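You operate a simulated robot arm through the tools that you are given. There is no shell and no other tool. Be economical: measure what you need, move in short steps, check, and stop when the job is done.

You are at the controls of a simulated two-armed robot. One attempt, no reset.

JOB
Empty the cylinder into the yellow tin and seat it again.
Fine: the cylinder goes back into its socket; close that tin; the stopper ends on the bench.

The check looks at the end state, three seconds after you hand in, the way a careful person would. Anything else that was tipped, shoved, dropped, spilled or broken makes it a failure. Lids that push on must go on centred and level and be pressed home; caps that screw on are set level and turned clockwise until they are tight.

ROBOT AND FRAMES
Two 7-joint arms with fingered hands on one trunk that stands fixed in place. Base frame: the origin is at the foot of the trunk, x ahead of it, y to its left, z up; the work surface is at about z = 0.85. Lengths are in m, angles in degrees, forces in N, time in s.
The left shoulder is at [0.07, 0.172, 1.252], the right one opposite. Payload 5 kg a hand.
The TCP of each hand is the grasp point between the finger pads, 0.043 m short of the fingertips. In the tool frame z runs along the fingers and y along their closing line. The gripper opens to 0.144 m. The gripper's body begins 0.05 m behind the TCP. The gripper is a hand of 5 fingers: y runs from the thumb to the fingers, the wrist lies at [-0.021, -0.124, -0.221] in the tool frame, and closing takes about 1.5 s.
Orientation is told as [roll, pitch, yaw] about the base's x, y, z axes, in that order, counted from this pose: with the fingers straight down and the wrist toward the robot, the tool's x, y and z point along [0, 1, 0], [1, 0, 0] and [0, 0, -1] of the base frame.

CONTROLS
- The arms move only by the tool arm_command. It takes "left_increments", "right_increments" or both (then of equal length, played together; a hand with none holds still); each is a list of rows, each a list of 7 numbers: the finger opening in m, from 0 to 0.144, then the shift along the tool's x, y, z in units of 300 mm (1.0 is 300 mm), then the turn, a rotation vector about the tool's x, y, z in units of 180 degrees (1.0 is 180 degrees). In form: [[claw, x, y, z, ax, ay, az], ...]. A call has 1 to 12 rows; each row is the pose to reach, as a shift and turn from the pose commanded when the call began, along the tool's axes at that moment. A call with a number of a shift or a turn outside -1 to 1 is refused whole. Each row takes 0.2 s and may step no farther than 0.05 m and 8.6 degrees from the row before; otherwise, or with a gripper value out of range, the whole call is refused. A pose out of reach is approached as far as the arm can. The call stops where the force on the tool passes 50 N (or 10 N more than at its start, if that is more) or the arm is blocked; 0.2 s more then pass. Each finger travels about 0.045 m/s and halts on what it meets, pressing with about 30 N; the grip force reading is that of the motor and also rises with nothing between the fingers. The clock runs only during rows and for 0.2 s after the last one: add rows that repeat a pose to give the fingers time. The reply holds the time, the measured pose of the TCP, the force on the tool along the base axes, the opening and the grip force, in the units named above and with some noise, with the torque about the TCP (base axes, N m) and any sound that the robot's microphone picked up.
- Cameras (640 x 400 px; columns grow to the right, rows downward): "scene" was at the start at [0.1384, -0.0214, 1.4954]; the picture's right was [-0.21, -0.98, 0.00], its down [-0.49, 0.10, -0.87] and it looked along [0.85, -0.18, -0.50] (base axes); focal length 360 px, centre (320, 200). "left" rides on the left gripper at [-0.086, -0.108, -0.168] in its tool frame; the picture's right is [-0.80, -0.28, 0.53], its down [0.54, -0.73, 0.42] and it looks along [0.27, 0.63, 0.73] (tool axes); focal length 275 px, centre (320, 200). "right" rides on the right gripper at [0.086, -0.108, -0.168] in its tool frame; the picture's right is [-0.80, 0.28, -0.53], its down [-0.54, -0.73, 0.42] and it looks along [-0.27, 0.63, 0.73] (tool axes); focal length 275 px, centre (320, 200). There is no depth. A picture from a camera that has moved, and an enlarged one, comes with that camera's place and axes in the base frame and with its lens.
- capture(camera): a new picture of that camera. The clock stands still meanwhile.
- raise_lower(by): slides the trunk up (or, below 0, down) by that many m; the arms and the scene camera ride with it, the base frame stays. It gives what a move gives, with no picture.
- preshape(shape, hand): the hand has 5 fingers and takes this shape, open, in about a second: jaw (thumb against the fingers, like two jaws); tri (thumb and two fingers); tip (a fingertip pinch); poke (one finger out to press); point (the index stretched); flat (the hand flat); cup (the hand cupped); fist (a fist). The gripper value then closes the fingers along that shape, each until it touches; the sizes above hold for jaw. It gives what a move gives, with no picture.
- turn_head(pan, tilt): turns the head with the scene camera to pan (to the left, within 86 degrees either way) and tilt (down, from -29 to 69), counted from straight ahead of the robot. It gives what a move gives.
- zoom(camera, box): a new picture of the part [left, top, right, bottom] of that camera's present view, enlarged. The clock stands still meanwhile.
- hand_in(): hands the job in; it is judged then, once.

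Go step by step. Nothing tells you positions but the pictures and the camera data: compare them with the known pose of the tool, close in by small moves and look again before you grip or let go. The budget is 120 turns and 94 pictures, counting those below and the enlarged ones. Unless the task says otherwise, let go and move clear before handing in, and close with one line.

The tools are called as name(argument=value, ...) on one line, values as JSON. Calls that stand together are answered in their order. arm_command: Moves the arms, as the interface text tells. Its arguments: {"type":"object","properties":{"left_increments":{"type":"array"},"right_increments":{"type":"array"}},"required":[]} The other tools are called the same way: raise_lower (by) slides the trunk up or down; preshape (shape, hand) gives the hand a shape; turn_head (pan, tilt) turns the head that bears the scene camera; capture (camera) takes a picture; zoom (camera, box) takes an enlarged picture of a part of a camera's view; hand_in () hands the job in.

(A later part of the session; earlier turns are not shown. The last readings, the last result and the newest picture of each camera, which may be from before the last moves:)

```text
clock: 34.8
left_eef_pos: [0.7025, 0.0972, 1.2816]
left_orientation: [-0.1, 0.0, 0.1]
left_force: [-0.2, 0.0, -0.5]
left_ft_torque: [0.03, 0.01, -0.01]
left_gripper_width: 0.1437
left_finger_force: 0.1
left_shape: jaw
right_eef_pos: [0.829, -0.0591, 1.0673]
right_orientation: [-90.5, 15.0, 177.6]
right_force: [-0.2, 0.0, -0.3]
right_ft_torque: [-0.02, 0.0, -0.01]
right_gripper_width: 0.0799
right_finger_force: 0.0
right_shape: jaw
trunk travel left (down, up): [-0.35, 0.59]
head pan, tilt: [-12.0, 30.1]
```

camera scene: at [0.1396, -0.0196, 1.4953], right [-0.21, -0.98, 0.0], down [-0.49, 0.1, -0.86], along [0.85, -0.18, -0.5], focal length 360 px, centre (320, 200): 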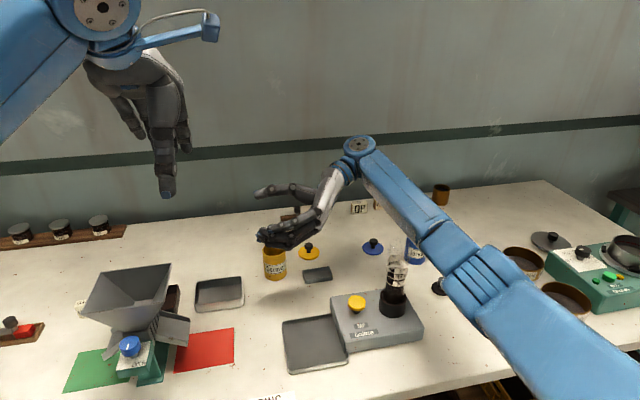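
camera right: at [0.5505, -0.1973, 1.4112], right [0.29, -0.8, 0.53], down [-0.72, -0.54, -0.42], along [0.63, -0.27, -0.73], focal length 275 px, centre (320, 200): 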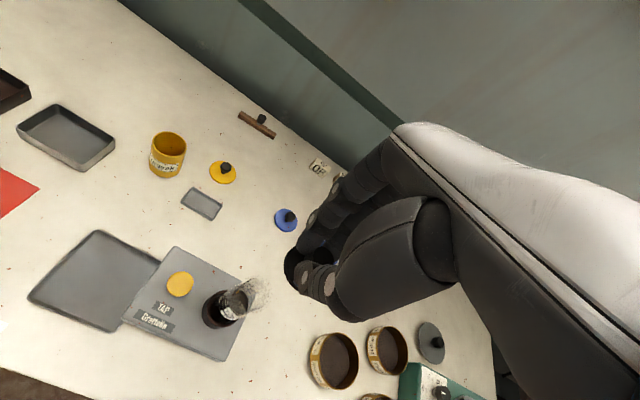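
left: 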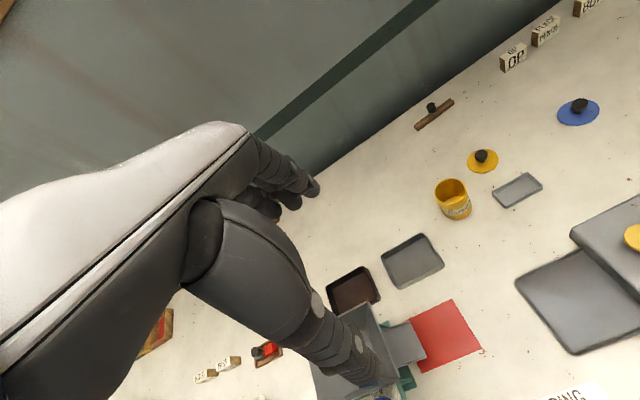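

Tilt 165° is reachable at the tin. Returning now to a pregrasp high beside the cylinder.

arm_command(right_increments=[[0.08, -0.088, 0.045, -0.12, 0, 0, 0], [0.08, -0.176, 0.09, -0.24, 0, 0, 0], [0.08, -0.264, 0.135, -0.36, 0, 0, -0.045], [0.08, -0.352, 0.18, -0.48, 0, 0, -0.09], [0.08, -0.44, 0.225, -0.6, 0, 0, -0.135], [0.08, -0.528, 0.27, -0.72, 0, 0, -0.18], [0.08, -0.616, 0.32, -0.84, 0, 0, -0.225], [0.08, -0.7, 0.36, -0.95, 0, 0, -0.27], [0.08, -0.731, 0.37, -0.987, 0, 0, -0.315], [0.08, -0.731, 0.37, -0.987, 0, 0, -0.36], [0.08, -0.731, 0.37, -0.987, 0, 0, -0.405], [0.08, -0.731, 0.37, -0.987, 0, 0, -0.45]])

arm_command(right_increments=[[0.08, 0, 0, 0, 0, 0, -0.047], [0.08, 0, 0, 0, 0, 0, -0.094], [0.08, 0, 0, 0, 0, 0, -0.141], [0.08, 0, 0, 0, 0, 0, -0.188], [0.08, 0, 0, 0, 0, 0, -0.235], [0.08, 0, 0, 0, 0, 0, -0.282], [0.08, 0, 0, 0, 0, 0, -0.329], [0.08, 0, 0, 0, 0, 0, -0.376], [0.08, 0, 0, 0, 0, 0, -0.423], [0.08, 0, 0, 0, 0, 0, -0.467]])

```text
clock: 37.4
left_eef_pos: [0.7015, 0.098, 1.2811]
left_orientation: [0.0, -0.1, 0.0]
left_force: [-0.5, -0.1, -0.2]
left_ft_torque: [-0.01, -0.02, -0.02]
left_gripper_width: 0.1435
left_finger_force: 0.0
left_shape: jaw
right_eef_pos: [0.6524, -0.3505, 1.2482]
right_orientation: [94.2, 83.8, 1.9]
right_force: [0.4, -0.2, -0.3]
right_ft_torque: [0.02, 0.01, -0.04]
right_gripper_width: 0.0801
right_finger_force: 0.1
right_shape: jaw
trunk travel left (down, up): [-0.35, 0.59]
head pan, tilt: [-12.0, 30.1]
```

```text
clock: 39.6
left_eef_pos: [0.7036, 0.0988, 1.2798]
left_orientation: [-0.1, 0.0, -0.1]
left_force: [0.0, -0.4, -0.2]
left_ft_torque: [-0.03, 0.0, 0.01]
left_gripper_width: 0.1438
left_finger_force: 0.0
left_shape: jaw
right_eef_pos: [0.6527, -0.352, 1.2467]
right_orientation: [90.4, -0.3, -2.4]
right_force: [0.2, 1.5, 0.0]
right_ft_torque: [-0.03, -0.01, 0.0]
right_gripper_width: 0.0799
right_finger_force: 0.0
right_shape: jaw
trunk travel left (down, up): [-0.35, 0.59]
head pan, tilt: [-12.0, 30.1]
```

Upright again. Lowering partially, offset to the right of the cylinder, then a look.

arm_command(right_increments=[[0.08, -0.13, 0.007, -0.06, 0.004, 0, 0], [0.08, -0.26, 0.014, -0.12, 0.009, 0, 0], [0.08, -0.39, 0.02, -0.167, 0.0133, 0, 0], [0.08, -0.5, 0.02, -0.167, 0.0133, 0, 0], [0.08, -0.5, 0.02, -0.167, 0.0133, 0, 0]])

capture(camera="scene")

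capture(camera="right")

```text
clock: 40.8
left_eef_pos: [0.7013, 0.0999, 1.2808]
left_orientation: [0.0, 0.0, 0.0]
left_force: [0.5, 0.6, -0.2]
left_ft_torque: [0.0, -0.01, 0.01]
left_gripper_width: 0.1436
left_finger_force: 0.0
left_shape: jaw
right_eef_pos: [0.6579, -0.3989, 1.0954]
right_orientation: [90.4, -0.1, 0.1]
right_force: [0.6, 0.3, 0.6]
right_ft_torque: [-0.02, -0.01, -0.01]
right_gripper_width: 0.0801
right_finger_force: 0.1
right_shape: jaw
trunk travel left (down, up): [-0.35, 0.59]
head pan, tilt: [-12.0, 30.1]
```

```text
63 pictures are left
camera scene: at [0.1382, -0.0212, 1.4955], right [-0.21, -0.98, 0.0], down [-0.49, 0.1, -0.87], along [0.85, -0.18, -0.5], focal length 360 px, centre (320, 200)
```

scene: 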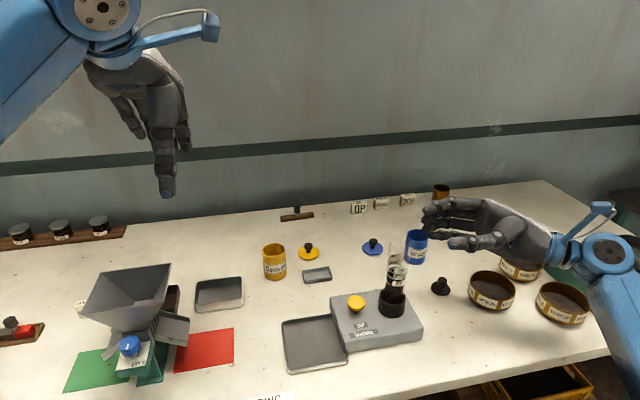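

```text
62 pictures are left
camera right: at [0.549, -0.5679, 1.1785], right [0.29, -0.53, -0.8], down [-0.72, 0.43, -0.54], along [0.63, 0.73, -0.26], focal length 275 px, centre (320, 200)
```

right: 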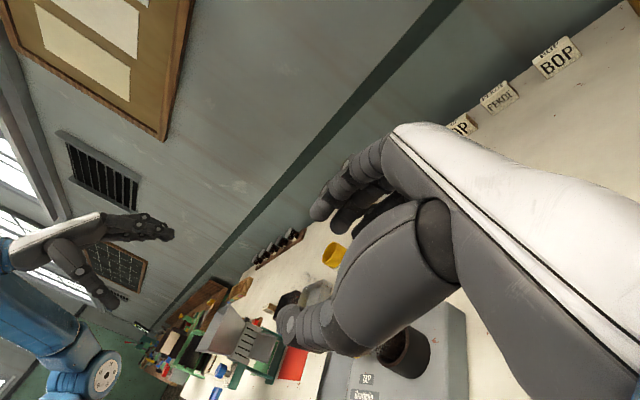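

The forearm is level and clear. Lowering to the grip height z≈1.02 and advancing until the fingertips are just short of the glass.

arm_command(right_increments=[[0.08, -0.125, 0.002, 0, 0, 0, 0], [0.08, -0.25, 0.002, 0, 0, 0, 0], [0.08, -0.25, 0.002, 0.06, 0, 0, 0], [0.08, -0.25, 0.002, 0.12, 0, 0, 0], [0.08, -0.25, 0.002, 0.12, 0, 0, 0]])

zoom(camera="scene", box=[340, 180, 500, 340])

zoom(camera="right", box=[220, 160, 460, 400])

```text
clock: 42.0
left_eef_pos: [0.7012, 0.0974, 1.2807]
left_orientation: [0.0, 0.0, 0.0]
left_force: [0.1, 0.0, 0.2]
left_ft_torque: [0.0, 0.01, -0.06]
left_gripper_width: 0.1438
left_finger_force: 0.1
left_shape: jaw
right_eef_pos: [0.658, -0.3637, 1.021]
right_orientation: [90.6, -0.3, 0.1]
right_force: [-0.6, -0.1, 0.1]
right_ft_torque: [-0.04, 0.0, 0.02]
right_gripper_width: 0.0798
right_finger_force: 0.1
right_shape: jaw
trunk travel left (down, up): [-0.35, 0.59]
head pan, tilt: [-12.0, 30.1]
```

```text
2.50 times, centred on (420, 260) of scene
camera zoom: at [0.1384, -0.0218, 1.4954], right [-0.21, -0.98, 0.0], down [-0.49, 0.1, -0.87], along [0.85, -0.18, -0.5], focal length 900 px, centre (70, 50)
```

zoom: 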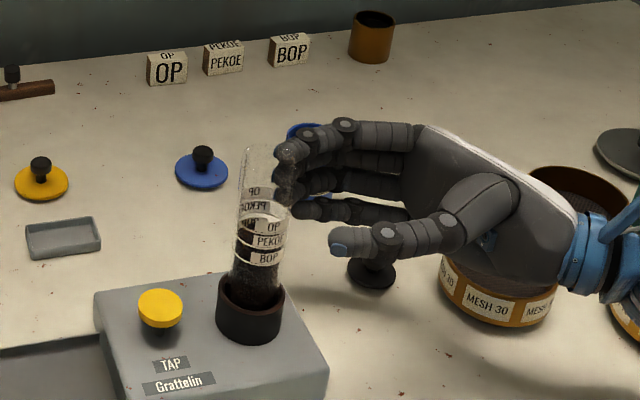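

```text
1.67 times, centred on (340, 280) of right
camera zoom: at [0.55, -0.5322, 1.1041], right [0.29, -0.53, -0.8], down [-0.72, 0.43, -0.54], along [0.63, 0.73, -0.26], focal length 459 px, centre (287, 67)
```

zoom: 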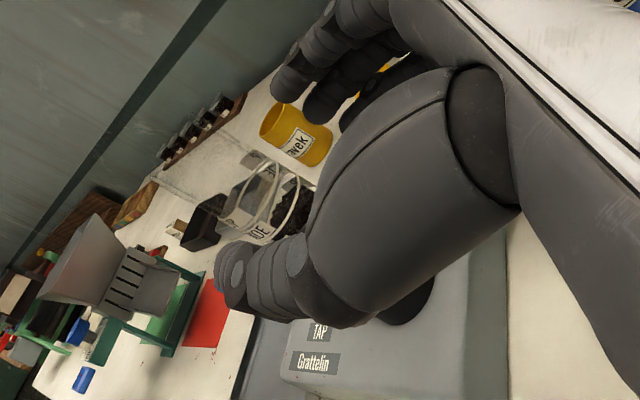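

Alignment looks right: fingers behind the glass, thumb in front. Advancing to the axis.

arm_command(right_increments=[[0.08, 0, 0.002, 0.08, 0, 0, 0], [0.08, 0, 0.002, 0.16, 0, 0, 0], [0.08, 0, 0.002, 0.24, 0, 0, 0], [0.08, 0, 0.002, 0.24, 0, 0, 0]])

zoom(camera="scene", box=[340, 200, 460, 340])

zoom(camera="right", box=[220, 160, 460, 400])

```text
clock: 43.0
left_eef_pos: [0.7023, 0.0986, 1.2802]
left_orientation: [0.0, 0.0, 0.0]
left_force: [-0.8, 0.2, -0.8]
left_ft_torque: [-0.02, 0.01, -0.03]
left_gripper_width: 0.1436
left_finger_force: 0.1
left_shape: jaw
right_eef_pos: [0.6582, -0.2917, 1.0234]
right_orientation: [90.5, -0.2, 0.1]
right_force: [0.2, -0.2, 0.1]
right_ft_torque: [0.03, 0.0, -0.02]
right_gripper_width: 0.08
right_finger_force: 0.0
right_shape: jaw
trunk travel left (down, up): [-0.35, 0.59]
head pan, tilt: [-12.0, 30.1]
```

```text
2.86 times, centred on (400, 270) of scene
camera zoom: at [0.1385, -0.0219, 1.4954], right [-0.21, -0.98, 0.0], down [-0.49, 0.1, -0.87], along [0.85, -0.18, -0.5], focal length 1029 px, centre (91, 0)
```

zoom: 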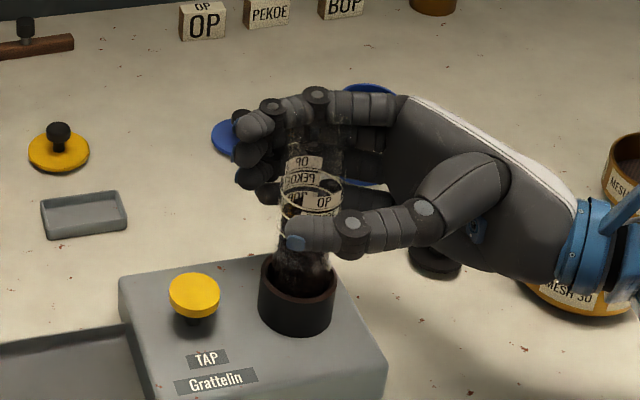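

```text
1.67 times, centred on (340, 280) of right
camera zoom: at [0.5504, -0.4601, 1.1052], right [0.29, -0.53, -0.8], down [-0.72, 0.43, -0.54], along [0.63, 0.73, -0.26], focal length 459 px, centre (287, 67)
```

zoom: 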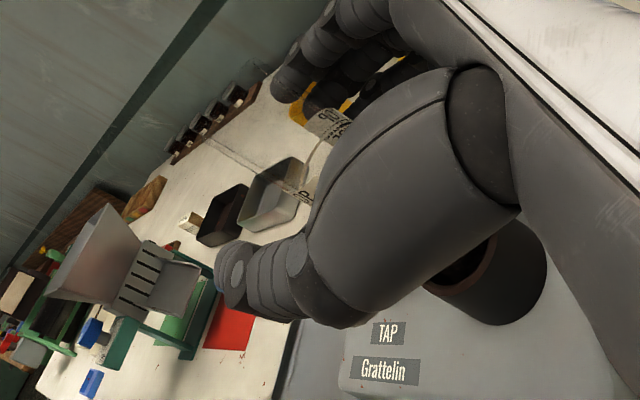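

The glass is between thumb and fingers. Closing.

arm_command(right_increments=[[0.06, 0, 0, 0, 0, 0, 0], [0.045, 0, 0, 0, 0, 0, 0], [0.035, 0, 0, 0, 0, 0, 0], [0.03, 0, 0, 0, 0, 0, 0], [0.03, 0, 0, 0, 0, 0, 0], [0.03, 0, 0, 0, 0, 0, 0], [0.03, 0, 0, 0, 0, 0, 0]])

zoom(camera="scene", box=[340, 200, 460, 340])

```text
clock: 44.6
left_eef_pos: [0.7025, 0.0976, 1.2811]
left_orientation: [0.0, -0.1, 0.0]
left_force: [0.3, -0.1, -0.1]
left_ft_torque: [-0.02, 0.0, 0.01]
left_gripper_width: 0.1436
left_finger_force: 0.0
left_shape: jaw
right_eef_pos: [0.6594, -0.2906, 1.0221]
right_orientation: [90.4, -0.2, 0.1]
right_force: [0.7, -0.3, 0.2]
right_ft_torque: [0.0, -0.06, -0.06]
right_gripper_width: 0.0304
right_finger_force: 0.1
right_shape: jaw
trunk travel left (down, up): [-0.35, 0.59]
head pan, tilt: [-12.0, 30.1]
```

```text
2.86 times, centred on (400, 270) of scene
camera zoom: at [0.1385, -0.0214, 1.4954], right [-0.21, -0.98, 0.0], down [-0.49, 0.1, -0.87], along [0.85, -0.18, -0.5], focal length 1029 px, centre (91, 0)
```

zoom: 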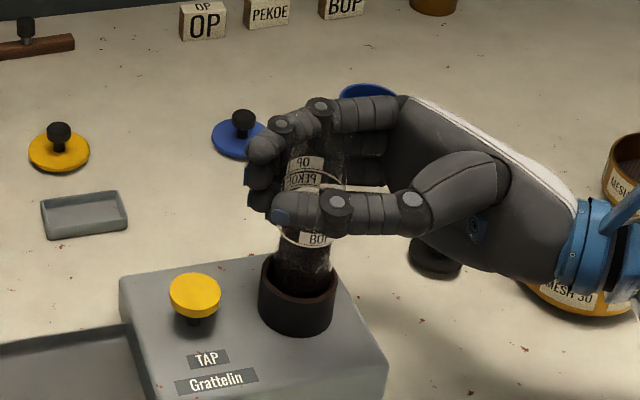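

No contact force yet; closing further.

arm_command(right_increments=[[0.022, 0, 0, 0, 0, 0, 0], [0.015, 0, 0, 0, 0, 0, 0], [0.01, 0, 0, 0, 0, 0, 0], [0.01, 0, 0, 0, 0, 0, 0], [0.01, 0, 0, 0, 0, 0, 0]])

zoom(camera="scene", box=[340, 200, 460, 340])

```text
clock: 45.8
left_eef_pos: [0.7021, 0.0982, 1.2798]
left_orientation: [-0.1, -0.1, 0.0]
left_force: [0.0, -0.3, 1.1]
left_ft_torque: [0.0, -0.02, -0.06]
left_gripper_width: 0.1439
left_finger_force: 0.0
left_shape: jaw
right_eef_pos: [0.6589, -0.2912, 1.0226]
right_orientation: [90.5, -0.2, 0.1]
right_force: [1.5, 1.4, 1.4]
right_ft_torque: [0.12, -0.19, 0.01]
right_gripper_width: 0.0217
right_finger_force: 30.0
right_shape: jaw
trunk travel left (down, up): [-0.35, 0.59]
head pan, tilt: [-12.0, 30.1]
```

```text
2.86 times, centred on (400, 270) of scene
camera zoom: at [0.1386, -0.0211, 1.4954], right [-0.21, -0.98, 0.0], down [-0.49, 0.1, -0.87], along [0.85, -0.18, -0.5], focal length 1029 px, centre (91, 0)
```

zoom: 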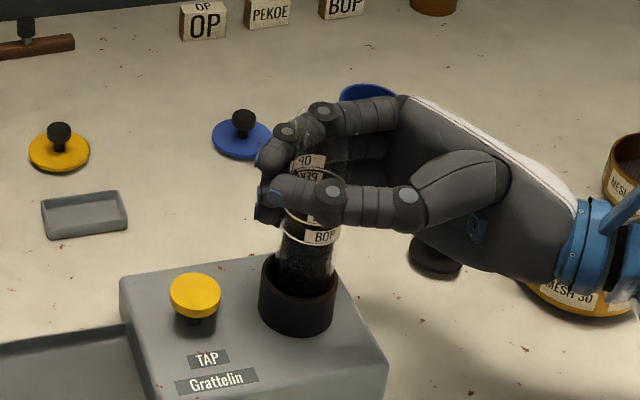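

Gripped. Lifting slowly 25 mm.

arm_command(right_increments=[[0.008, 0.02, 0, 0, 0, 0, 0], [0.008, 0.04, 0, 0, 0, 0, 0], [0.008, 0.06, 0, 0, 0, 0, 0], [0.008, 0.083, 0, 0, 0, 0, 0]])

zoom(camera="scene", box=[340, 200, 460, 340])

```text
clock: 46.8
left_eef_pos: [0.7027, 0.0988, 1.2809]
left_orientation: [0.0, 0.0, -0.1]
left_force: [0.0, -0.3, 0.4]
left_ft_torque: [0.0, -0.02, -0.02]
left_gripper_width: 0.1439
left_finger_force: 0.1
left_shape: jaw
right_eef_pos: [0.6594, -0.2917, 1.0477]
right_orientation: [90.5, -0.2, 0.0]
right_force: [1.5, 0.4, -1.1]
right_ft_torque: [0.14, -0.12, 0.0]
right_gripper_width: 0.0214
right_finger_force: 29.9
right_shape: jaw
trunk travel left (down, up): [-0.35, 0.59]
head pan, tilt: [-12.0, 30.1]
```

```text
2.86 times, centred on (400, 270) of scene
camera zoom: at [0.1386, -0.0213, 1.4954], right [-0.21, -0.98, 0.0], down [-0.49, 0.1, -0.87], along [0.85, -0.18, -0.5], focal length 1029 px, centre (91, 0)
```

zoom: 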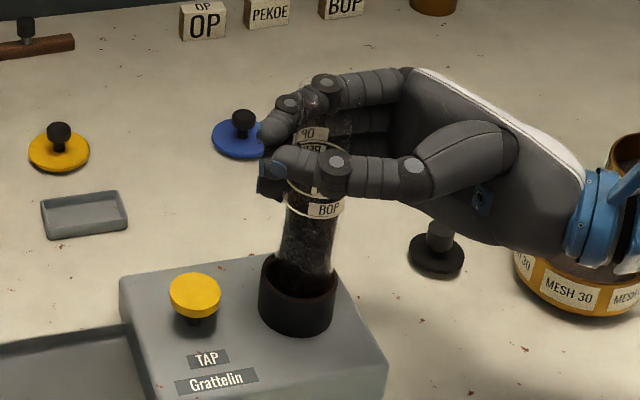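

The cylinder comes up cleanly. Lifting further to clear the socket and measuring the tin precisely from the left and scene cameras.

arm_command(right_increments=[[0.008, 0.1, 0, 0, 0, 0, 0], [0.008, 0.2, 0, 0, 0, 0, 0], [0.008, 0.3, 0, 0, 0, 0, 0], [0.008, 0.36, 0, 0, 0, 0, 0]])

zoom(camera="left", box=[410, 140, 530, 230])

zoom(camera="scene", box=[250, 225, 330, 290])

zoom(camera="scene", box=[350, 150, 470, 310])

```text
clock: 47.8
left_eef_pos: [0.7021, 0.0981, 1.2807]
left_orientation: [0.0, -0.1, 0.0]
left_force: [0.8, 0.0, 0.8]
left_ft_torque: [-0.04, 0.0, -0.02]
left_gripper_width: 0.1438
left_finger_force: 0.0
left_shape: jaw
right_eef_pos: [0.6594, -0.2917, 1.1568]
right_orientation: [90.5, -0.2, 0.1]
right_force: [0.8, -0.8, -1.8]
right_ft_torque: [0.02, 0.0, 0.0]
right_gripper_width: 0.0211
right_finger_force: 30.2
right_shape: jaw
trunk travel left (down, up): [-0.35, 0.59]
head pan, tilt: [-12.0, 30.1]
```

```text
4.44 times, centred on (470, 185) of left
camera zoom: at [0.5925, 0.0133, 1.449], right [-0.28, -0.8, -0.53], down [-0.73, 0.54, -0.42], along [0.63, 0.27, -0.73], focal length 1224 px, centre (-347, 267)
```

zoom: 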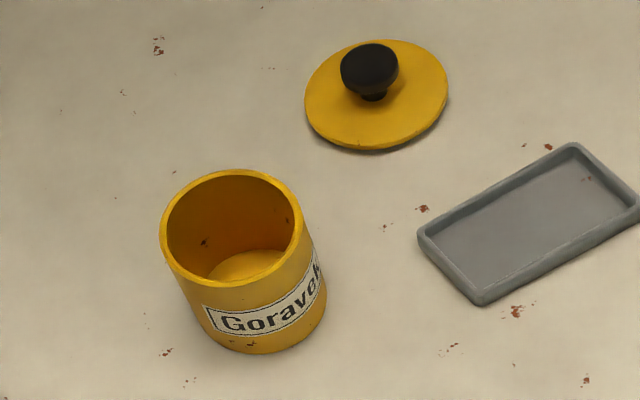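

```text
6.15 times, centred on (290, 258) of scene
camera zoom: at [0.1384, -0.0213, 1.4954], right [-0.21, -0.98, 0.0], down [-0.49, 0.1, -0.87], along [0.85, -0.18, -0.5], focal length 2215 px, centre (505, -154)
```

zoom: 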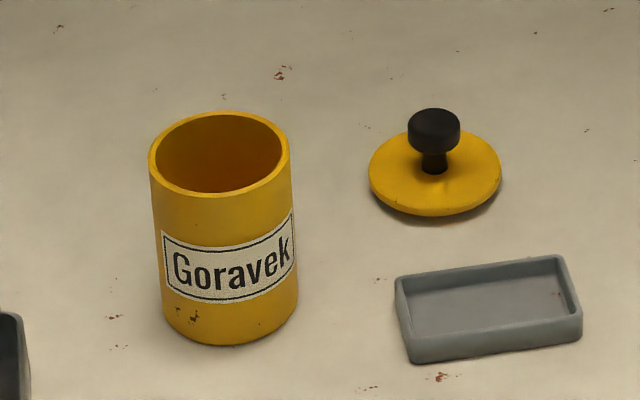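

```text
2.50 times, centred on (410, 230) of scene
camera zoom: at [0.1384, -0.0213, 1.4954], right [-0.21, -0.98, 0.0], down [-0.49, 0.1, -0.87], along [0.85, -0.18, -0.5], focal length 900 px, centre (95, 125)
```

zoom: 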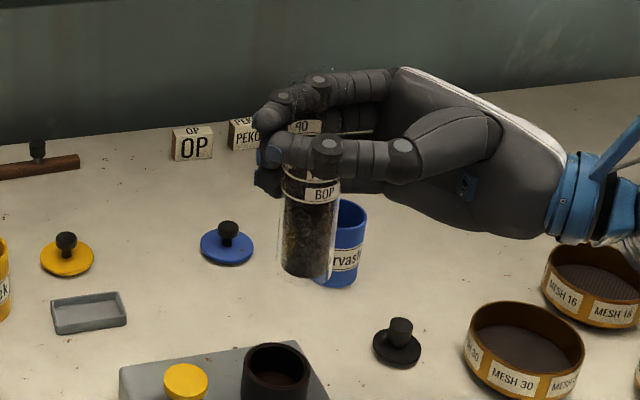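

The tin is empty, with its centre at (0.870, -0.055) and rim z≈0.931. Carrying the upright cylinder to beside the tin at height.

arm_command(right_increments=[[0.008, 0, 0.075, 0.112, 0, 0, 0], [0.008, 0, 0.15, 0.224, 0, 0, 0], [0.008, 0, 0.225, 0.337, 0, 0, 0], [0.008, 0, 0.3, 0.45, 0, 0, 0], [0.008, 0, 0.375, 0.561, 0, 0, 0], [0.008, 0, 0.45, 0.674, 0, 0, 0], [0.008, 0, 0.525, 0.786, 0, 0, 0], [0.008, 0, 0.525, 0.786, 0, 0, 0]])

capture(camera="scene")

```text
clock: 49.6
left_eef_pos: [0.7026, 0.0972, 1.281]
left_orientation: [0.0, 0.1, 0.1]
left_force: [0.1, 0.2, 0.0]
left_ft_torque: [0.03, -0.08, 0.03]
left_gripper_width: 0.1438
left_finger_force: 0.0
left_shape: jaw
right_eef_pos: [0.8145, -0.0554, 1.1578]
right_orientation: [90.5, -0.2, 0.1]
right_force: [-0.1, -0.5, -1.4]
right_ft_torque: [-0.03, 0.01, 0.0]
right_gripper_width: 0.0211
right_finger_force: 30.3
right_shape: jaw
trunk travel left (down, up): [-0.35, 0.59]
head pan, tilt: [-12.0, 30.1]
```

```text
51 pictures are left
camera scene: at [0.138, -0.0225, 1.4955], right [-0.21, -0.98, 0.0], down [-0.49, 0.1, -0.87], along [0.85, -0.18, -0.5], focal length 360 px, centre (320, 200)
```

scene: 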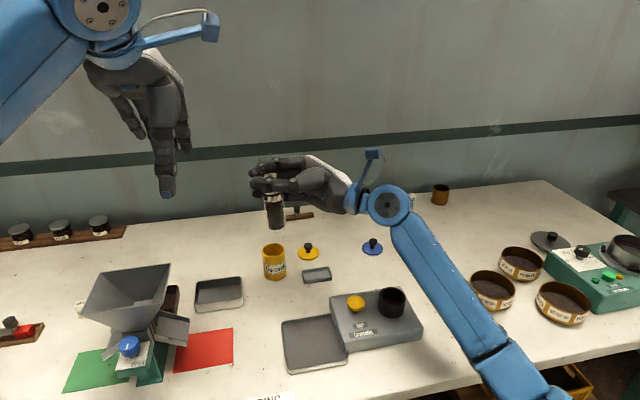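

Tilting to about 81° at height (before flow), then checking.

arm_command(right_increments=[[0.008, 0, 0, 0, 0, 0, 0.045], [0.008, 0, 0, 0, 0, 0, 0.09], [0.008, 0, 0, 0, 0, 0, 0.135], [0.008, 0, 0, 0, 0, 0, 0.18], [0.008, 0, 0, 0, 0, 0, 0.225], [0.008, 0, 0, 0, 0, 0, 0.27], [0.008, 0, 0, 0, 0, 0, 0.315], [0.008, 0, 0, 0, 0, 0, 0.36], [0.008, 0, 0, 0, 0, 0, 0.4], [0.008, 0, 0, 0, 0, 0, 0.43], [0.008, 0, 0, 0, 0, 0, 0.43]])

zoom(camera="scene", box=[220, 110, 380, 290])

capture(camera="left")

```text
clock: 52.0
left_eef_pos: [0.7012, 0.0974, 1.281]
left_orientation: [0.0, -0.1, -0.1]
left_force: [-0.3, 0.2, 0.0]
left_ft_torque: [-0.01, 0.0, -0.01]
left_gripper_width: 0.1437
left_finger_force: 0.0
left_shape: jaw
right_eef_pos: [0.8164, -0.0558, 1.1592]
right_orientation: [92.1, 77.4, 2.0]
right_force: [0.2, 0.5, -1.2]
right_ft_torque: [0.03, -0.05, 0.01]
right_gripper_width: 0.0213
right_finger_force: 30.2
right_shape: jaw
trunk travel left (down, up): [-0.35, 0.59]
head pan, tilt: [-12.0, 30.1]
```

```text
2.22 times, centred on (300, 200) of scene
camera zoom: at [0.1386, -0.0214, 1.4954], right [-0.21, -0.98, 0.0], down [-0.49, 0.1, -0.87], along [0.85, -0.18, -0.5], focal length 800 px, centre (364, 200)
```

zoom: 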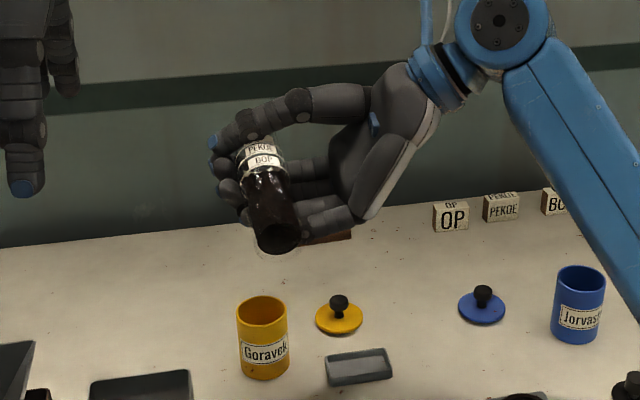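

```text
49 pictures are left
camera left: at [0.5928, 0.0132, 1.4489], right [-0.28, -0.8, -0.53], down [-0.73, 0.54, -0.42], along [0.63, 0.27, -0.73], focal length 275 px, centre (320, 200)
```

left: 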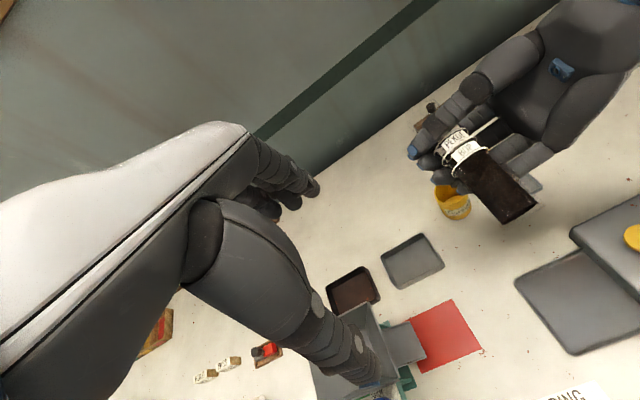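

zoom(camera="left", box=[400, 80, 560, 230])

```text
2.67 times, centred on (480, 155) of left
camera zoom: at [0.5928, 0.0132, 1.4489], right [-0.28, -0.8, -0.53], down [-0.73, 0.54, -0.42], along [0.63, 0.27, -0.73], focal length 734 px, centre (-107, 320)
```

zoom: 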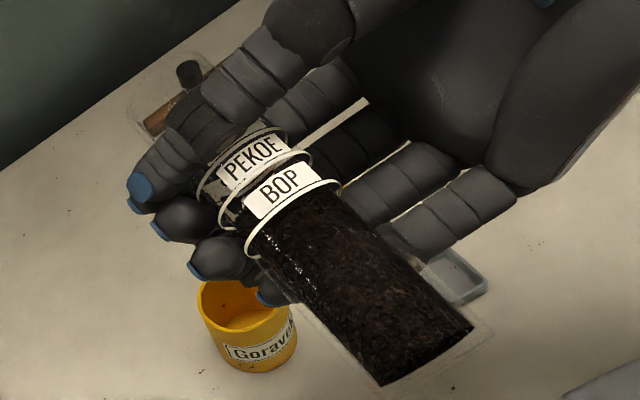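

The mouth matches prediction (L≈0.0455 m above the TCP). Lowering and tilting to 100° with the mouth over the tin's near side.

arm_command(right_increments=[[0.008, -0.03, 0.13, 0, 0, 0, 0.02], [0.008, -0.06, 0.26, 0, 0, 0, 0.05], [0.008, -0.09, 0.39, 0, 0, 0, 0.08], [0.008, -0.117, 0.524, 0, 0, 0, 0.11], [0.008, -0.117, 0.524, 0, 0, 0, 0.126], [0.008, -0.117, 0.524, 0, 0, 0, 0.126]])

zoom(camera="scene", box=[210, 170, 370, 300])

zoom(camera="left", box=[390, 110, 570, 250])

```text
clock: 53.4
left_eef_pos: [0.7032, 0.0989, 1.2803]
left_orientation: [0.0, 0.0, 0.1]
left_force: [0.4, -0.7, 0.9]
left_ft_torque: [-0.01, -0.02, -0.01]
left_gripper_width: 0.1438
left_finger_force: 0.0
left_shape: jaw
right_eef_pos: [0.8158, -0.0554, 0.9957]
right_orientation: [-92.8, 80.0, 177.4]
right_force: [0.2, 0.5, -1.7]
right_ft_torque: [0.02, -0.09, -0.01]
right_gripper_width: 0.0209
right_finger_force: 30.0
right_shape: jaw
trunk travel left (down, up): [-0.35, 0.59]
head pan, tilt: [-12.0, 30.1]
```

```text
3.08 times, centred on (290, 235) of scene
camera zoom: at [0.1388, -0.0215, 1.4954], right [-0.21, -0.98, 0.0], down [-0.49, 0.1, -0.86], along [0.85, -0.18, -0.5], focal length 1108 px, centre (412, 92)
```

zoom: 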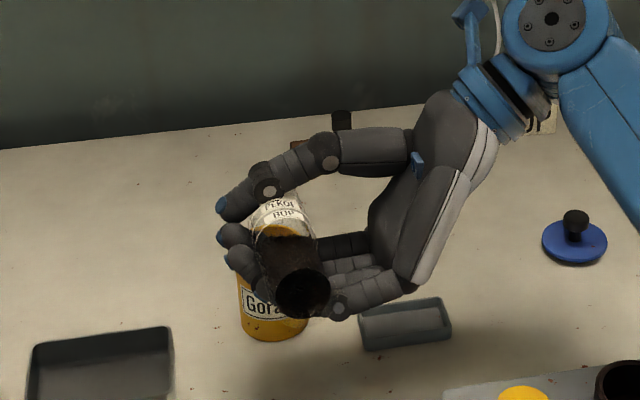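

```text
2.86 times, centred on (480, 180) of left
camera zoom: at [0.5929, 0.0131, 1.4488], right [-0.28, -0.8, -0.53], down [-0.73, 0.54, -0.42], along [0.63, 0.27, -0.73], focal length 786 px, centre (-137, 257)
```

zoom: 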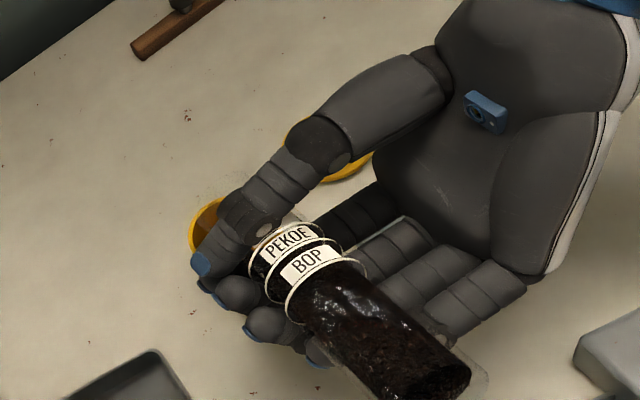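

No contact. Tilting slowly to 118° with the mouth held over the tin.

arm_command(right_increments=[[0.008, 0.007, -0.005, 0, 0, 0, 0.028], [0.008, 0.014, -0.011, 0, 0, 0, 0.056], [0.008, 0.021, -0.016, 0, 0, 0, 0.083], [0.008, 0.021, -0.016, 0, 0, 0, 0.083], [0.008, 0.028, -0.015, 0, 0, 0, 0.1], [0.008, 0.028, -0.015, 0, 0, 0, 0.1], [0.008, 0.028, -0.015, 0, 0, 0, 0.1]])

zoom(camera="scene", box=[230, 190, 350, 300])

zoom(camera="left", box=[420, 140, 540, 240])

```text
clock: 55.0
left_eef_pos: [0.7015, 0.0987, 1.2808]
left_orientation: [-0.1, 0.0, 0.0]
left_force: [0.1, -0.4, 0.0]
left_ft_torque: [0.0, 0.04, 0.0]
left_gripper_width: 0.1436
left_finger_force: 0.0
left_shape: jaw
right_eef_pos: [0.8249, -0.0539, 1.0]
right_orientation: [-91.0, 62.1, 179.2]
right_force: [0.3, 0.6, -1.1]
right_ft_torque: [-0.03, -0.06, 0.03]
right_gripper_width: 0.0211
right_finger_force: 29.9
right_shape: jaw
trunk travel left (down, up): [-0.35, 0.59]
head pan, tilt: [-12.0, 30.1]
```

```text
3.64 times, centred on (290, 245) of scene
camera zoom: at [0.1387, -0.0213, 1.4954], right [-0.21, -0.98, 0.0], down [-0.49, 0.1, -0.87], along [0.85, -0.18, -0.5], focal length 1309 px, centre (429, 36)
```

zoom: 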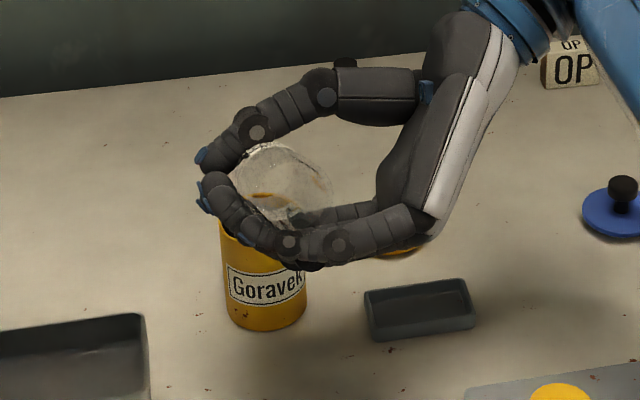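

```text
4.00 times, centred on (480, 190) of left
camera zoom: at [0.5928, 0.0133, 1.4489], right [-0.28, -0.8, -0.53], down [-0.73, 0.54, -0.42], along [0.63, 0.27, -0.73], focal length 1101 px, centre (-320, 240)
```

zoom: 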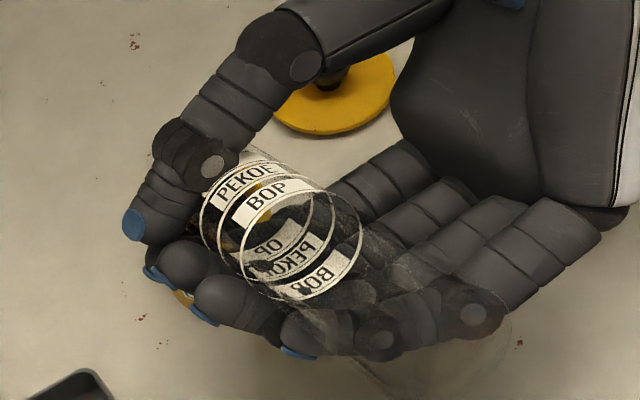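

The cylinder already looks empty. Tilting a bit further to 145° to shed residue, then I'll check the tin.

arm_command(right_increments=[[0.008, 0.008, 0.008, 0, 0, 0, 0.04], [0.008, 0.02, 0.02, 0, 0, 0, 0.08], [0.008, 0.035, 0.03, 0, 0, 0, 0.12], [0.008, 0.055, 0.035, 0, 0, 0, 0.15], [0.008, 0.055, 0.035, 0, 0, 0, 0.15], [0.008, 0.055, 0.035, 0, 0, 0, 0.15], [0.008, 0.055, 0.035, 0, 0, 0, 0.15]])

zoom(camera="scene", box=[230, 190, 350, 300])

zoom(camera="left", box=[420, 140, 540, 240])

```text
clock: 56.6
left_eef_pos: [0.7023, 0.0984, 1.2798]
left_orientation: [0.0, -0.1, 0.0]
left_force: [-0.2, -0.1, -0.5]
left_ft_torque: [0.0, -0.02, 0.03]
left_gripper_width: 0.1437
left_finger_force: 0.2
left_shape: jaw
right_eef_pos: [0.8346, -0.0546, 0.9841]
right_orientation: [-90.6, 35.1, 179.8]
right_force: [0.3, -0.6, -0.2]
right_ft_torque: [0.0, -0.04, 0.01]
right_gripper_width: 0.0213
right_finger_force: 29.9
right_shape: jaw
trunk travel left (down, up): [-0.35, 0.59]
head pan, tilt: [-12.0, 30.1]
```

```text
3.64 times, centred on (290, 245) of scene
camera zoom: at [0.1388, -0.0213, 1.4954], right [-0.21, -0.98, 0.0], down [-0.49, 0.1, -0.86], along [0.85, -0.18, -0.5], focal length 1309 px, centre (429, 36)
```

zoom: 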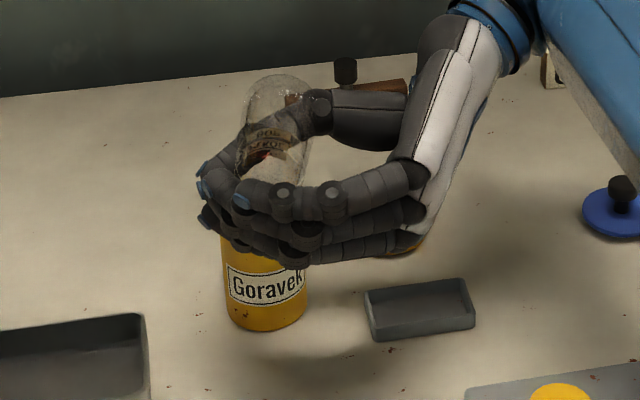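

```text
4.00 times, centred on (480, 190) of left
camera zoom: at [0.5929, 0.0133, 1.4488], right [-0.28, -0.8, -0.53], down [-0.73, 0.54, -0.42], along [0.63, 0.27, -0.73], focal length 1101 px, centre (-320, 240)
```

zoom: 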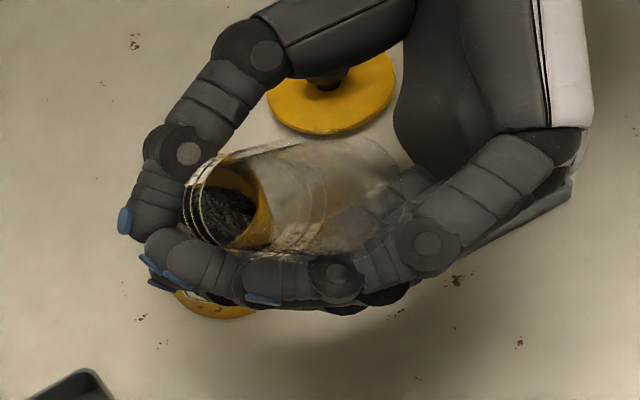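

The tea is in the tin. Raising straight up, then rotating back upright.

arm_command(right_increments=[[0.008, -0.055, -0.038, 0, 0, 0, 0], [0.008, -0.164, -0.115, 0, 0, 0, 0], [0.008, -0.273, -0.19, 0, 0, 0, -0.02], [0.008, -0.382, -0.268, 0, 0, 0, -0.06], [0.008, -0.48, -0.336, 0, 0, 0, -0.1], [0.008, -0.48, -0.336, 0, 0, 0, -0.145], [0.008, -0.48, -0.336, 0, 0, 0, -0.19], [0.008, -0.48, -0.336, 0, 0, 0, -0.235], [0.008, -0.48, -0.336, 0, 0, 0, -0.28], [0.008, -0.48, -0.336, 0, 0, 0, -0.325], [0.008, -0.48, -0.336, 0, 0, 0, -0.37], [0.008, -0.48, -0.336, 0, 0, 0, -0.415]])

arm_command(right_increments=[[0.008, 0, 0, 0, 0, 0, -0.045], [0.008, 0, 0, 0, 0, 0, -0.09], [0.008, 0, 0, 0, 0, 0, -0.135], [0.008, 0, 0, 0, 0, 0, -0.18], [0.008, 0, 0, 0, 0, 0, -0.225], [0.008, 0, 0, 0, 0, 0, -0.27], [0.008, 0, 0, 0, 0, 0, -0.315], [0.008, 0, 0, 0, 0, 0, -0.36], [0.008, 0, 0, 0, 0, 0, -0.391], [0.008, 0, 0, 0, 0, 0, -0.391]])

capture(camera="scene")

zoom(camera="left", box=[400, 120, 540, 240])

```text
clock: 59.2
left_eef_pos: [0.7024, 0.0984, 1.2809]
left_orientation: [0.0, 0.1, -0.1]
left_force: [-0.1, 0.1, -0.6]
left_ft_torque: [0.03, -0.02, 0.03]
left_gripper_width: 0.1439
left_finger_force: 0.1
left_shape: jaw
right_eef_pos: [0.835, -0.0565, 1.1588]
right_orientation: [91.3, 70.1, 1.3]
right_force: [-0.5, -0.4, -0.9]
right_ft_torque: [0.03, -0.03, 0.02]
right_gripper_width: 0.021
right_finger_force: 30.1
right_shape: jaw
trunk travel left (down, up): [-0.35, 0.59]
head pan, tilt: [-12.0, 30.1]
```

```text
clock: 61.4
left_eef_pos: [0.7028, 0.0985, 1.2809]
left_orientation: [0.1, 0.1, 0.0]
left_force: [-0.4, -0.2, -0.7]
left_ft_torque: [0.0, -0.01, 0.01]
left_gripper_width: 0.1436
left_finger_force: 0.0
left_shape: jaw
right_eef_pos: [0.8357, -0.0554, 1.1591]
right_orientation: [90.4, -0.1, 0.1]
right_force: [0.9, 0.9, -1.1]
right_ft_torque: [-0.02, 0.01, 0.02]
right_gripper_width: 0.0213
right_finger_force: 29.9
right_shape: jaw
trunk travel left (down, up): [-0.35, 0.59]
head pan, tilt: [-12.0, 30.1]
```

```text
41 pictures are left
camera scene: at [0.1386, -0.0213, 1.4954], right [-0.21, -0.98, 0.0], down [-0.49, 0.1, -0.87], along [0.85, -0.18, -0.5], focal length 360 px, centre (320, 200)
```

scene: 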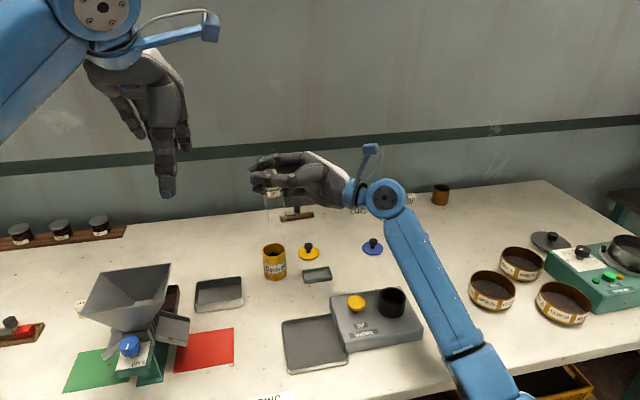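

```text
3.33 times, centred on (470, 180) of left
camera zoom: at [0.5928, 0.0133, 1.4489], right [-0.28, -0.8, -0.53], down [-0.73, 0.54, -0.42], along [0.63, 0.27, -0.73], focal length 918 px, centre (-180, 267)
```

zoom: 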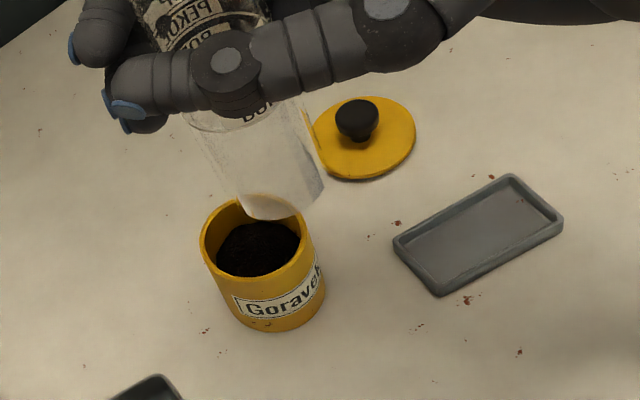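

No spill, and the glass is empty. Returning above the socket.

arm_command(right_increments=[[0.008, 0, -0.084, -0.112, 0, 0, 0], [0.008, 0, -0.168, -0.225, 0, 0, 0], [0.008, 0, -0.252, -0.337, 0, 0, 0], [0.008, 0, -0.336, -0.45, 0, 0, 0], [0.008, 0, -0.42, -0.562, 0, 0, 0], [0.008, 0, -0.504, -0.675, 0, 0, 0], [0.008, 0, -0.588, -0.787, 0, 0, 0], [0.008, 0, -0.588, -0.787, 0, 0, 0]])

arm_command(right_increments=[[0.008, -0.08, 0, 0, 0, 0, 0], [0.008, -0.16, 0, 0, 0, 0, 0], [0.008, -0.24, 0, 0, 0, 0, 0], [0.008, -0.24, 0, 0, 0, 0, 0]])

zoom(camera="scene", box=[340, 200, 460, 340])

capture(camera="right")

```text
clock: 63.2
left_eef_pos: [0.7032, 0.0988, 1.2791]
left_orientation: [-0.1, 0.1, 0.1]
left_force: [-0.1, 1.5, 0.5]
left_ft_torque: [-0.04, 0.0, -0.02]
left_gripper_width: 0.1436
left_finger_force: 0.0
left_shape: jaw
right_eef_pos: [0.658, -0.2931, 1.1555]
right_orientation: [90.4, -0.2, 0.1]
right_force: [0.7, -0.5, -0.6]
right_ft_torque: [-0.01, 0.01, 0.04]
right_gripper_width: 0.0212
right_finger_force: 30.1
right_shape: jaw
trunk travel left (down, up): [-0.35, 0.59]
head pan, tilt: [-12.0, 30.1]
```

```text
clock: 64.2
left_eef_pos: [0.702, 0.0981, 1.2808]
left_orientation: [0.0, 0.0, 0.1]
left_force: [0.4, -0.2, -0.3]
left_ft_torque: [0.03, -0.02, -0.01]
left_gripper_width: 0.1437
left_finger_force: 0.1
left_shape: jaw
right_eef_pos: [0.6597, -0.2917, 1.0841]
right_orientation: [90.4, -0.2, 0.1]
right_force: [0.5, 0.6, -1.2]
right_ft_torque: [-0.03, 0.0, 0.0]
right_gripper_width: 0.0209
right_finger_force: 30.1
right_shape: jaw
trunk travel left (down, up): [-0.35, 0.59]
head pan, tilt: [-12.0, 30.1]
```

```text
2.86 times, centred on (400, 270) of scene
camera zoom: at [0.1385, -0.0212, 1.4954], right [-0.21, -0.98, 0.0], down [-0.49, 0.1, -0.87], along [0.85, -0.18, -0.5], focal length 1029 px, centre (91, 0)
```

zoom: 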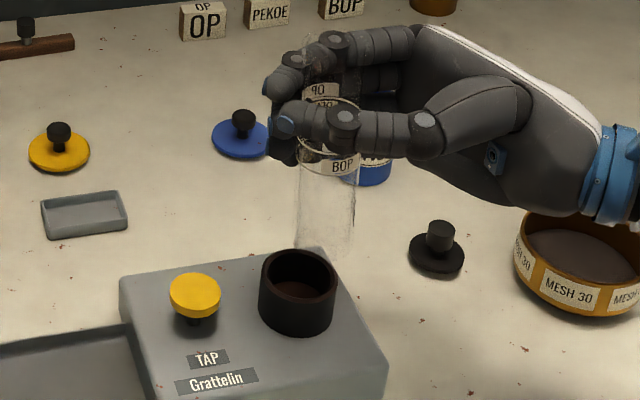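

```text
38 pictures are left
camera right: at [0.5505, -0.4609, 1.1672], right [0.29, -0.53, -0.8], down [-0.72, 0.43, -0.54], along [0.63, 0.73, -0.26], focal length 275 px, centre (320, 200)
```

right: 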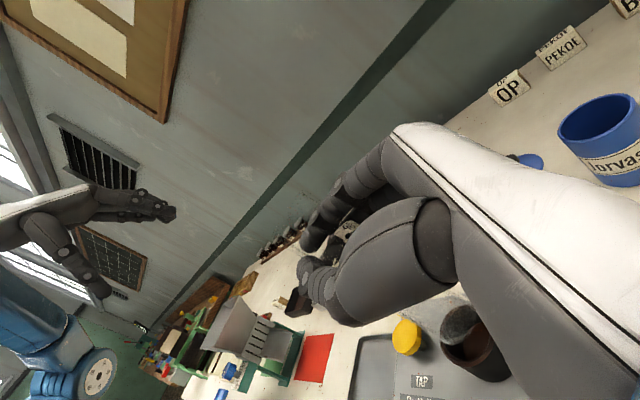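

Looks aligned with the socket. Lowering gently into it.

arm_command(right_increments=[[0.008, -0.04, -0.001, 0.001, 0, 0, 0], [0.008, -0.08, -0.001, 0.001, 0, 0, 0], [0.008, -0.12, -0.001, 0.001, 0, 0, 0], [0.008, -0.12, -0.001, 0.001, 0, 0, 0]])

zoom(camera="scene", box=[340, 200, 460, 340])

```text
clock: 65.2
left_eef_pos: [0.7019, 0.0997, 1.2807]
left_orientation: [-0.1, 0.0, 0.1]
left_force: [-0.1, 0.3, -0.8]
left_ft_torque: [0.02, -0.02, 0.01]
left_gripper_width: 0.1437
left_finger_force: 0.0
left_shape: jaw
right_eef_pos: [0.6583, -0.2905, 1.0498]
right_orientation: [90.5, -0.3, 0.1]
right_force: [0.6, 1.6, 9.5]
right_ft_torque: [0.08, -0.17, 0.05]
right_gripper_width: 0.0212
right_finger_force: 29.9
right_shape: jaw
trunk travel left (down, up): [-0.35, 0.59]
head pan, tilt: [-12.0, 30.1]
```

```text
2.86 times, centred on (400, 270) of scene
camera zoom: at [0.1376, -0.0207, 1.4957], right [-0.21, -0.98, 0.0], down [-0.49, 0.1, -0.87], along [0.85, -0.18, -0.5], focal length 1029 px, centre (91, 0)
```

zoom: 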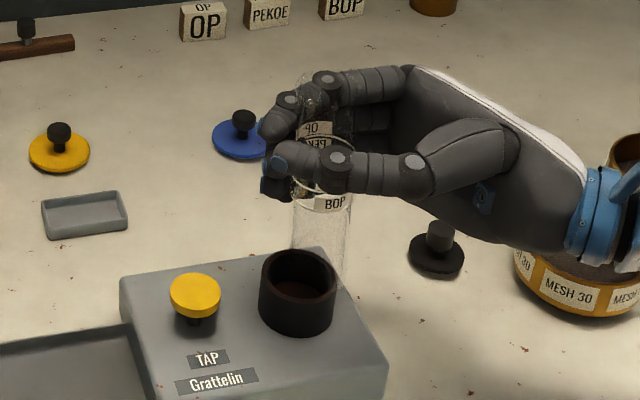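

There is contact at 9.5 N, and the glass seems to have shifted in the hand so its bottom is to the right. Raising and measuring it.

arm_command(right_increments=[[0.008, 0.06, 0, 0, 0, 0, 0], [0.008, 0.12, 0, 0, 0, 0, 0], [0.008, 0.12, 0, 0, 0, 0, 0]])

zoom(camera="scene", box=[370, 210, 434, 320])

zoom(camera="right", box=[400, 260, 560, 400])

```text
clock: 66.0
left_eef_pos: [0.7025, 0.0977, 1.2807]
left_orientation: [0.0, -0.1, 0.0]
left_force: [0.7, 0.2, -0.4]
left_ft_torque: [-0.01, 0.0, 0.03]
left_gripper_width: 0.1433
left_finger_force: 0.0
left_shape: jaw
right_eef_pos: [0.6591, -0.2918, 1.0836]
right_orientation: [90.4, -0.1, 0.1]
right_force: [-0.3, -0.7, -1.3]
right_ft_torque: [-0.01, -0.02, 0.0]
right_gripper_width: 0.021
right_finger_force: 30.2
right_shape: jaw
trunk travel left (down, up): [-0.35, 0.59]
head pan, tilt: [-12.0, 30.1]
```

```text
3.64 times, centred on (402, 265) of scene
camera zoom: at [0.139, -0.0217, 1.4953], right [-0.21, -0.98, 0.0], down [-0.49, 0.1, -0.86], along [0.85, -0.18, -0.5], focal length 1309 px, centre (22, -36)
```

zoom: 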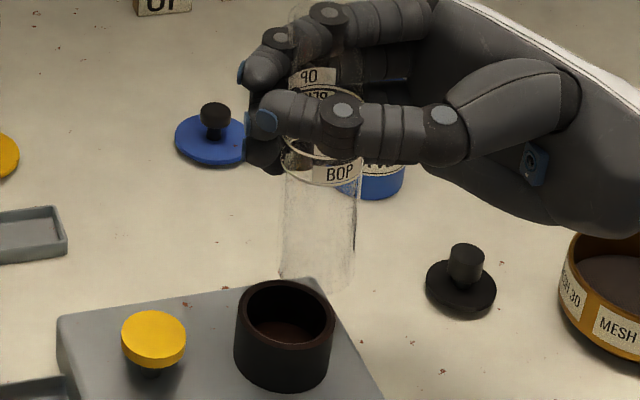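

```text
2.86 times, centred on (480, 330) of right
camera zoom: at [0.5508, -0.46, 1.1676], right [0.29, -0.53, -0.8], down [-0.72, 0.43, -0.54], along [0.63, 0.73, -0.26], focal length 786 px, centre (-137, -171)
```

zoom: 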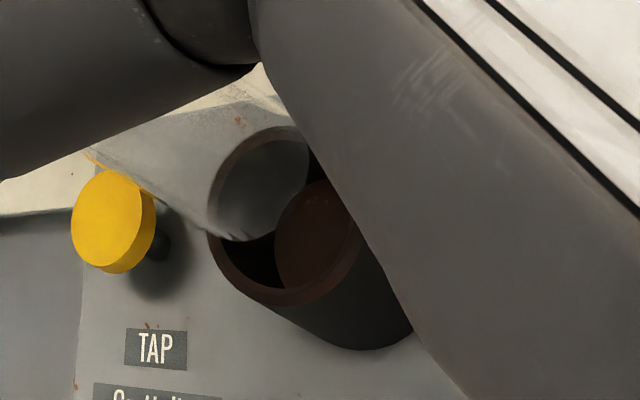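

The glass has rolled about 4° in the grip (bottom toward −Y) and its axis is about 6 mm off. I'll correct by rolling the hand 4° and shifting +Y, then re-measure.

arm_command(right_increments=[[0.008, 0, 0, 0.009, 0, 0.011, 0], [0.008, 0, 0, 0.018, 0, 0.022, 0], [0.008, 0, 0, 0.018, 0, 0.022, 0]])

zoom(camera="scene", box=[370, 210, 434, 320])

zoom(camera="right", box=[400, 260, 560, 400])

```text
clock: 66.8
left_eef_pos: [0.7023, 0.0977, 1.2822]
left_orientation: [0.0, 0.0, 0.0]
left_force: [0.1, 0.0, 0.1]
left_ft_torque: [0.02, -0.01, -0.02]
left_gripper_width: 0.1436
left_finger_force: 0.1
left_shape: jaw
right_eef_pos: [0.6581, -0.2866, 1.0838]
right_orientation: [94.4, -0.2, 0.1]
right_force: [-0.1, -1.0, -1.1]
right_ft_torque: [-0.02, 0.01, -0.03]
right_gripper_width: 0.021
right_finger_force: 30.2
right_shape: jaw
trunk travel left (down, up): [-0.35, 0.59]
head pan, tilt: [-12.0, 30.1]
```

```text
3.64 times, centred on (402, 265) of scene
camera zoom: at [0.1384, -0.0215, 1.4954], right [-0.21, -0.98, 0.0], down [-0.49, 0.1, -0.87], along [0.85, -0.18, -0.5], focal length 1309 px, centre (22, -36)
```

zoom: 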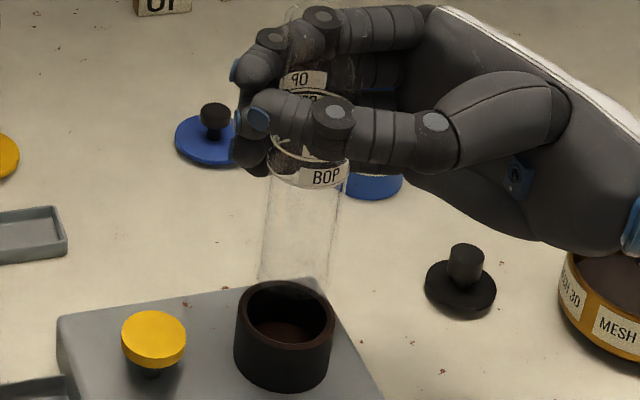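

```text
2.86 times, centred on (480, 330) of right
camera zoom: at [0.5501, -0.4603, 1.1555], right [0.29, -0.47, -0.83], down [-0.72, 0.46, -0.51], along [0.63, 0.75, -0.21], focal length 786 px, centre (-137, -171)
```

zoom: 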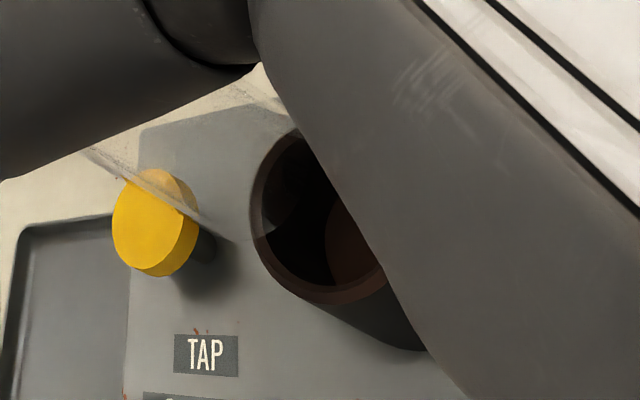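

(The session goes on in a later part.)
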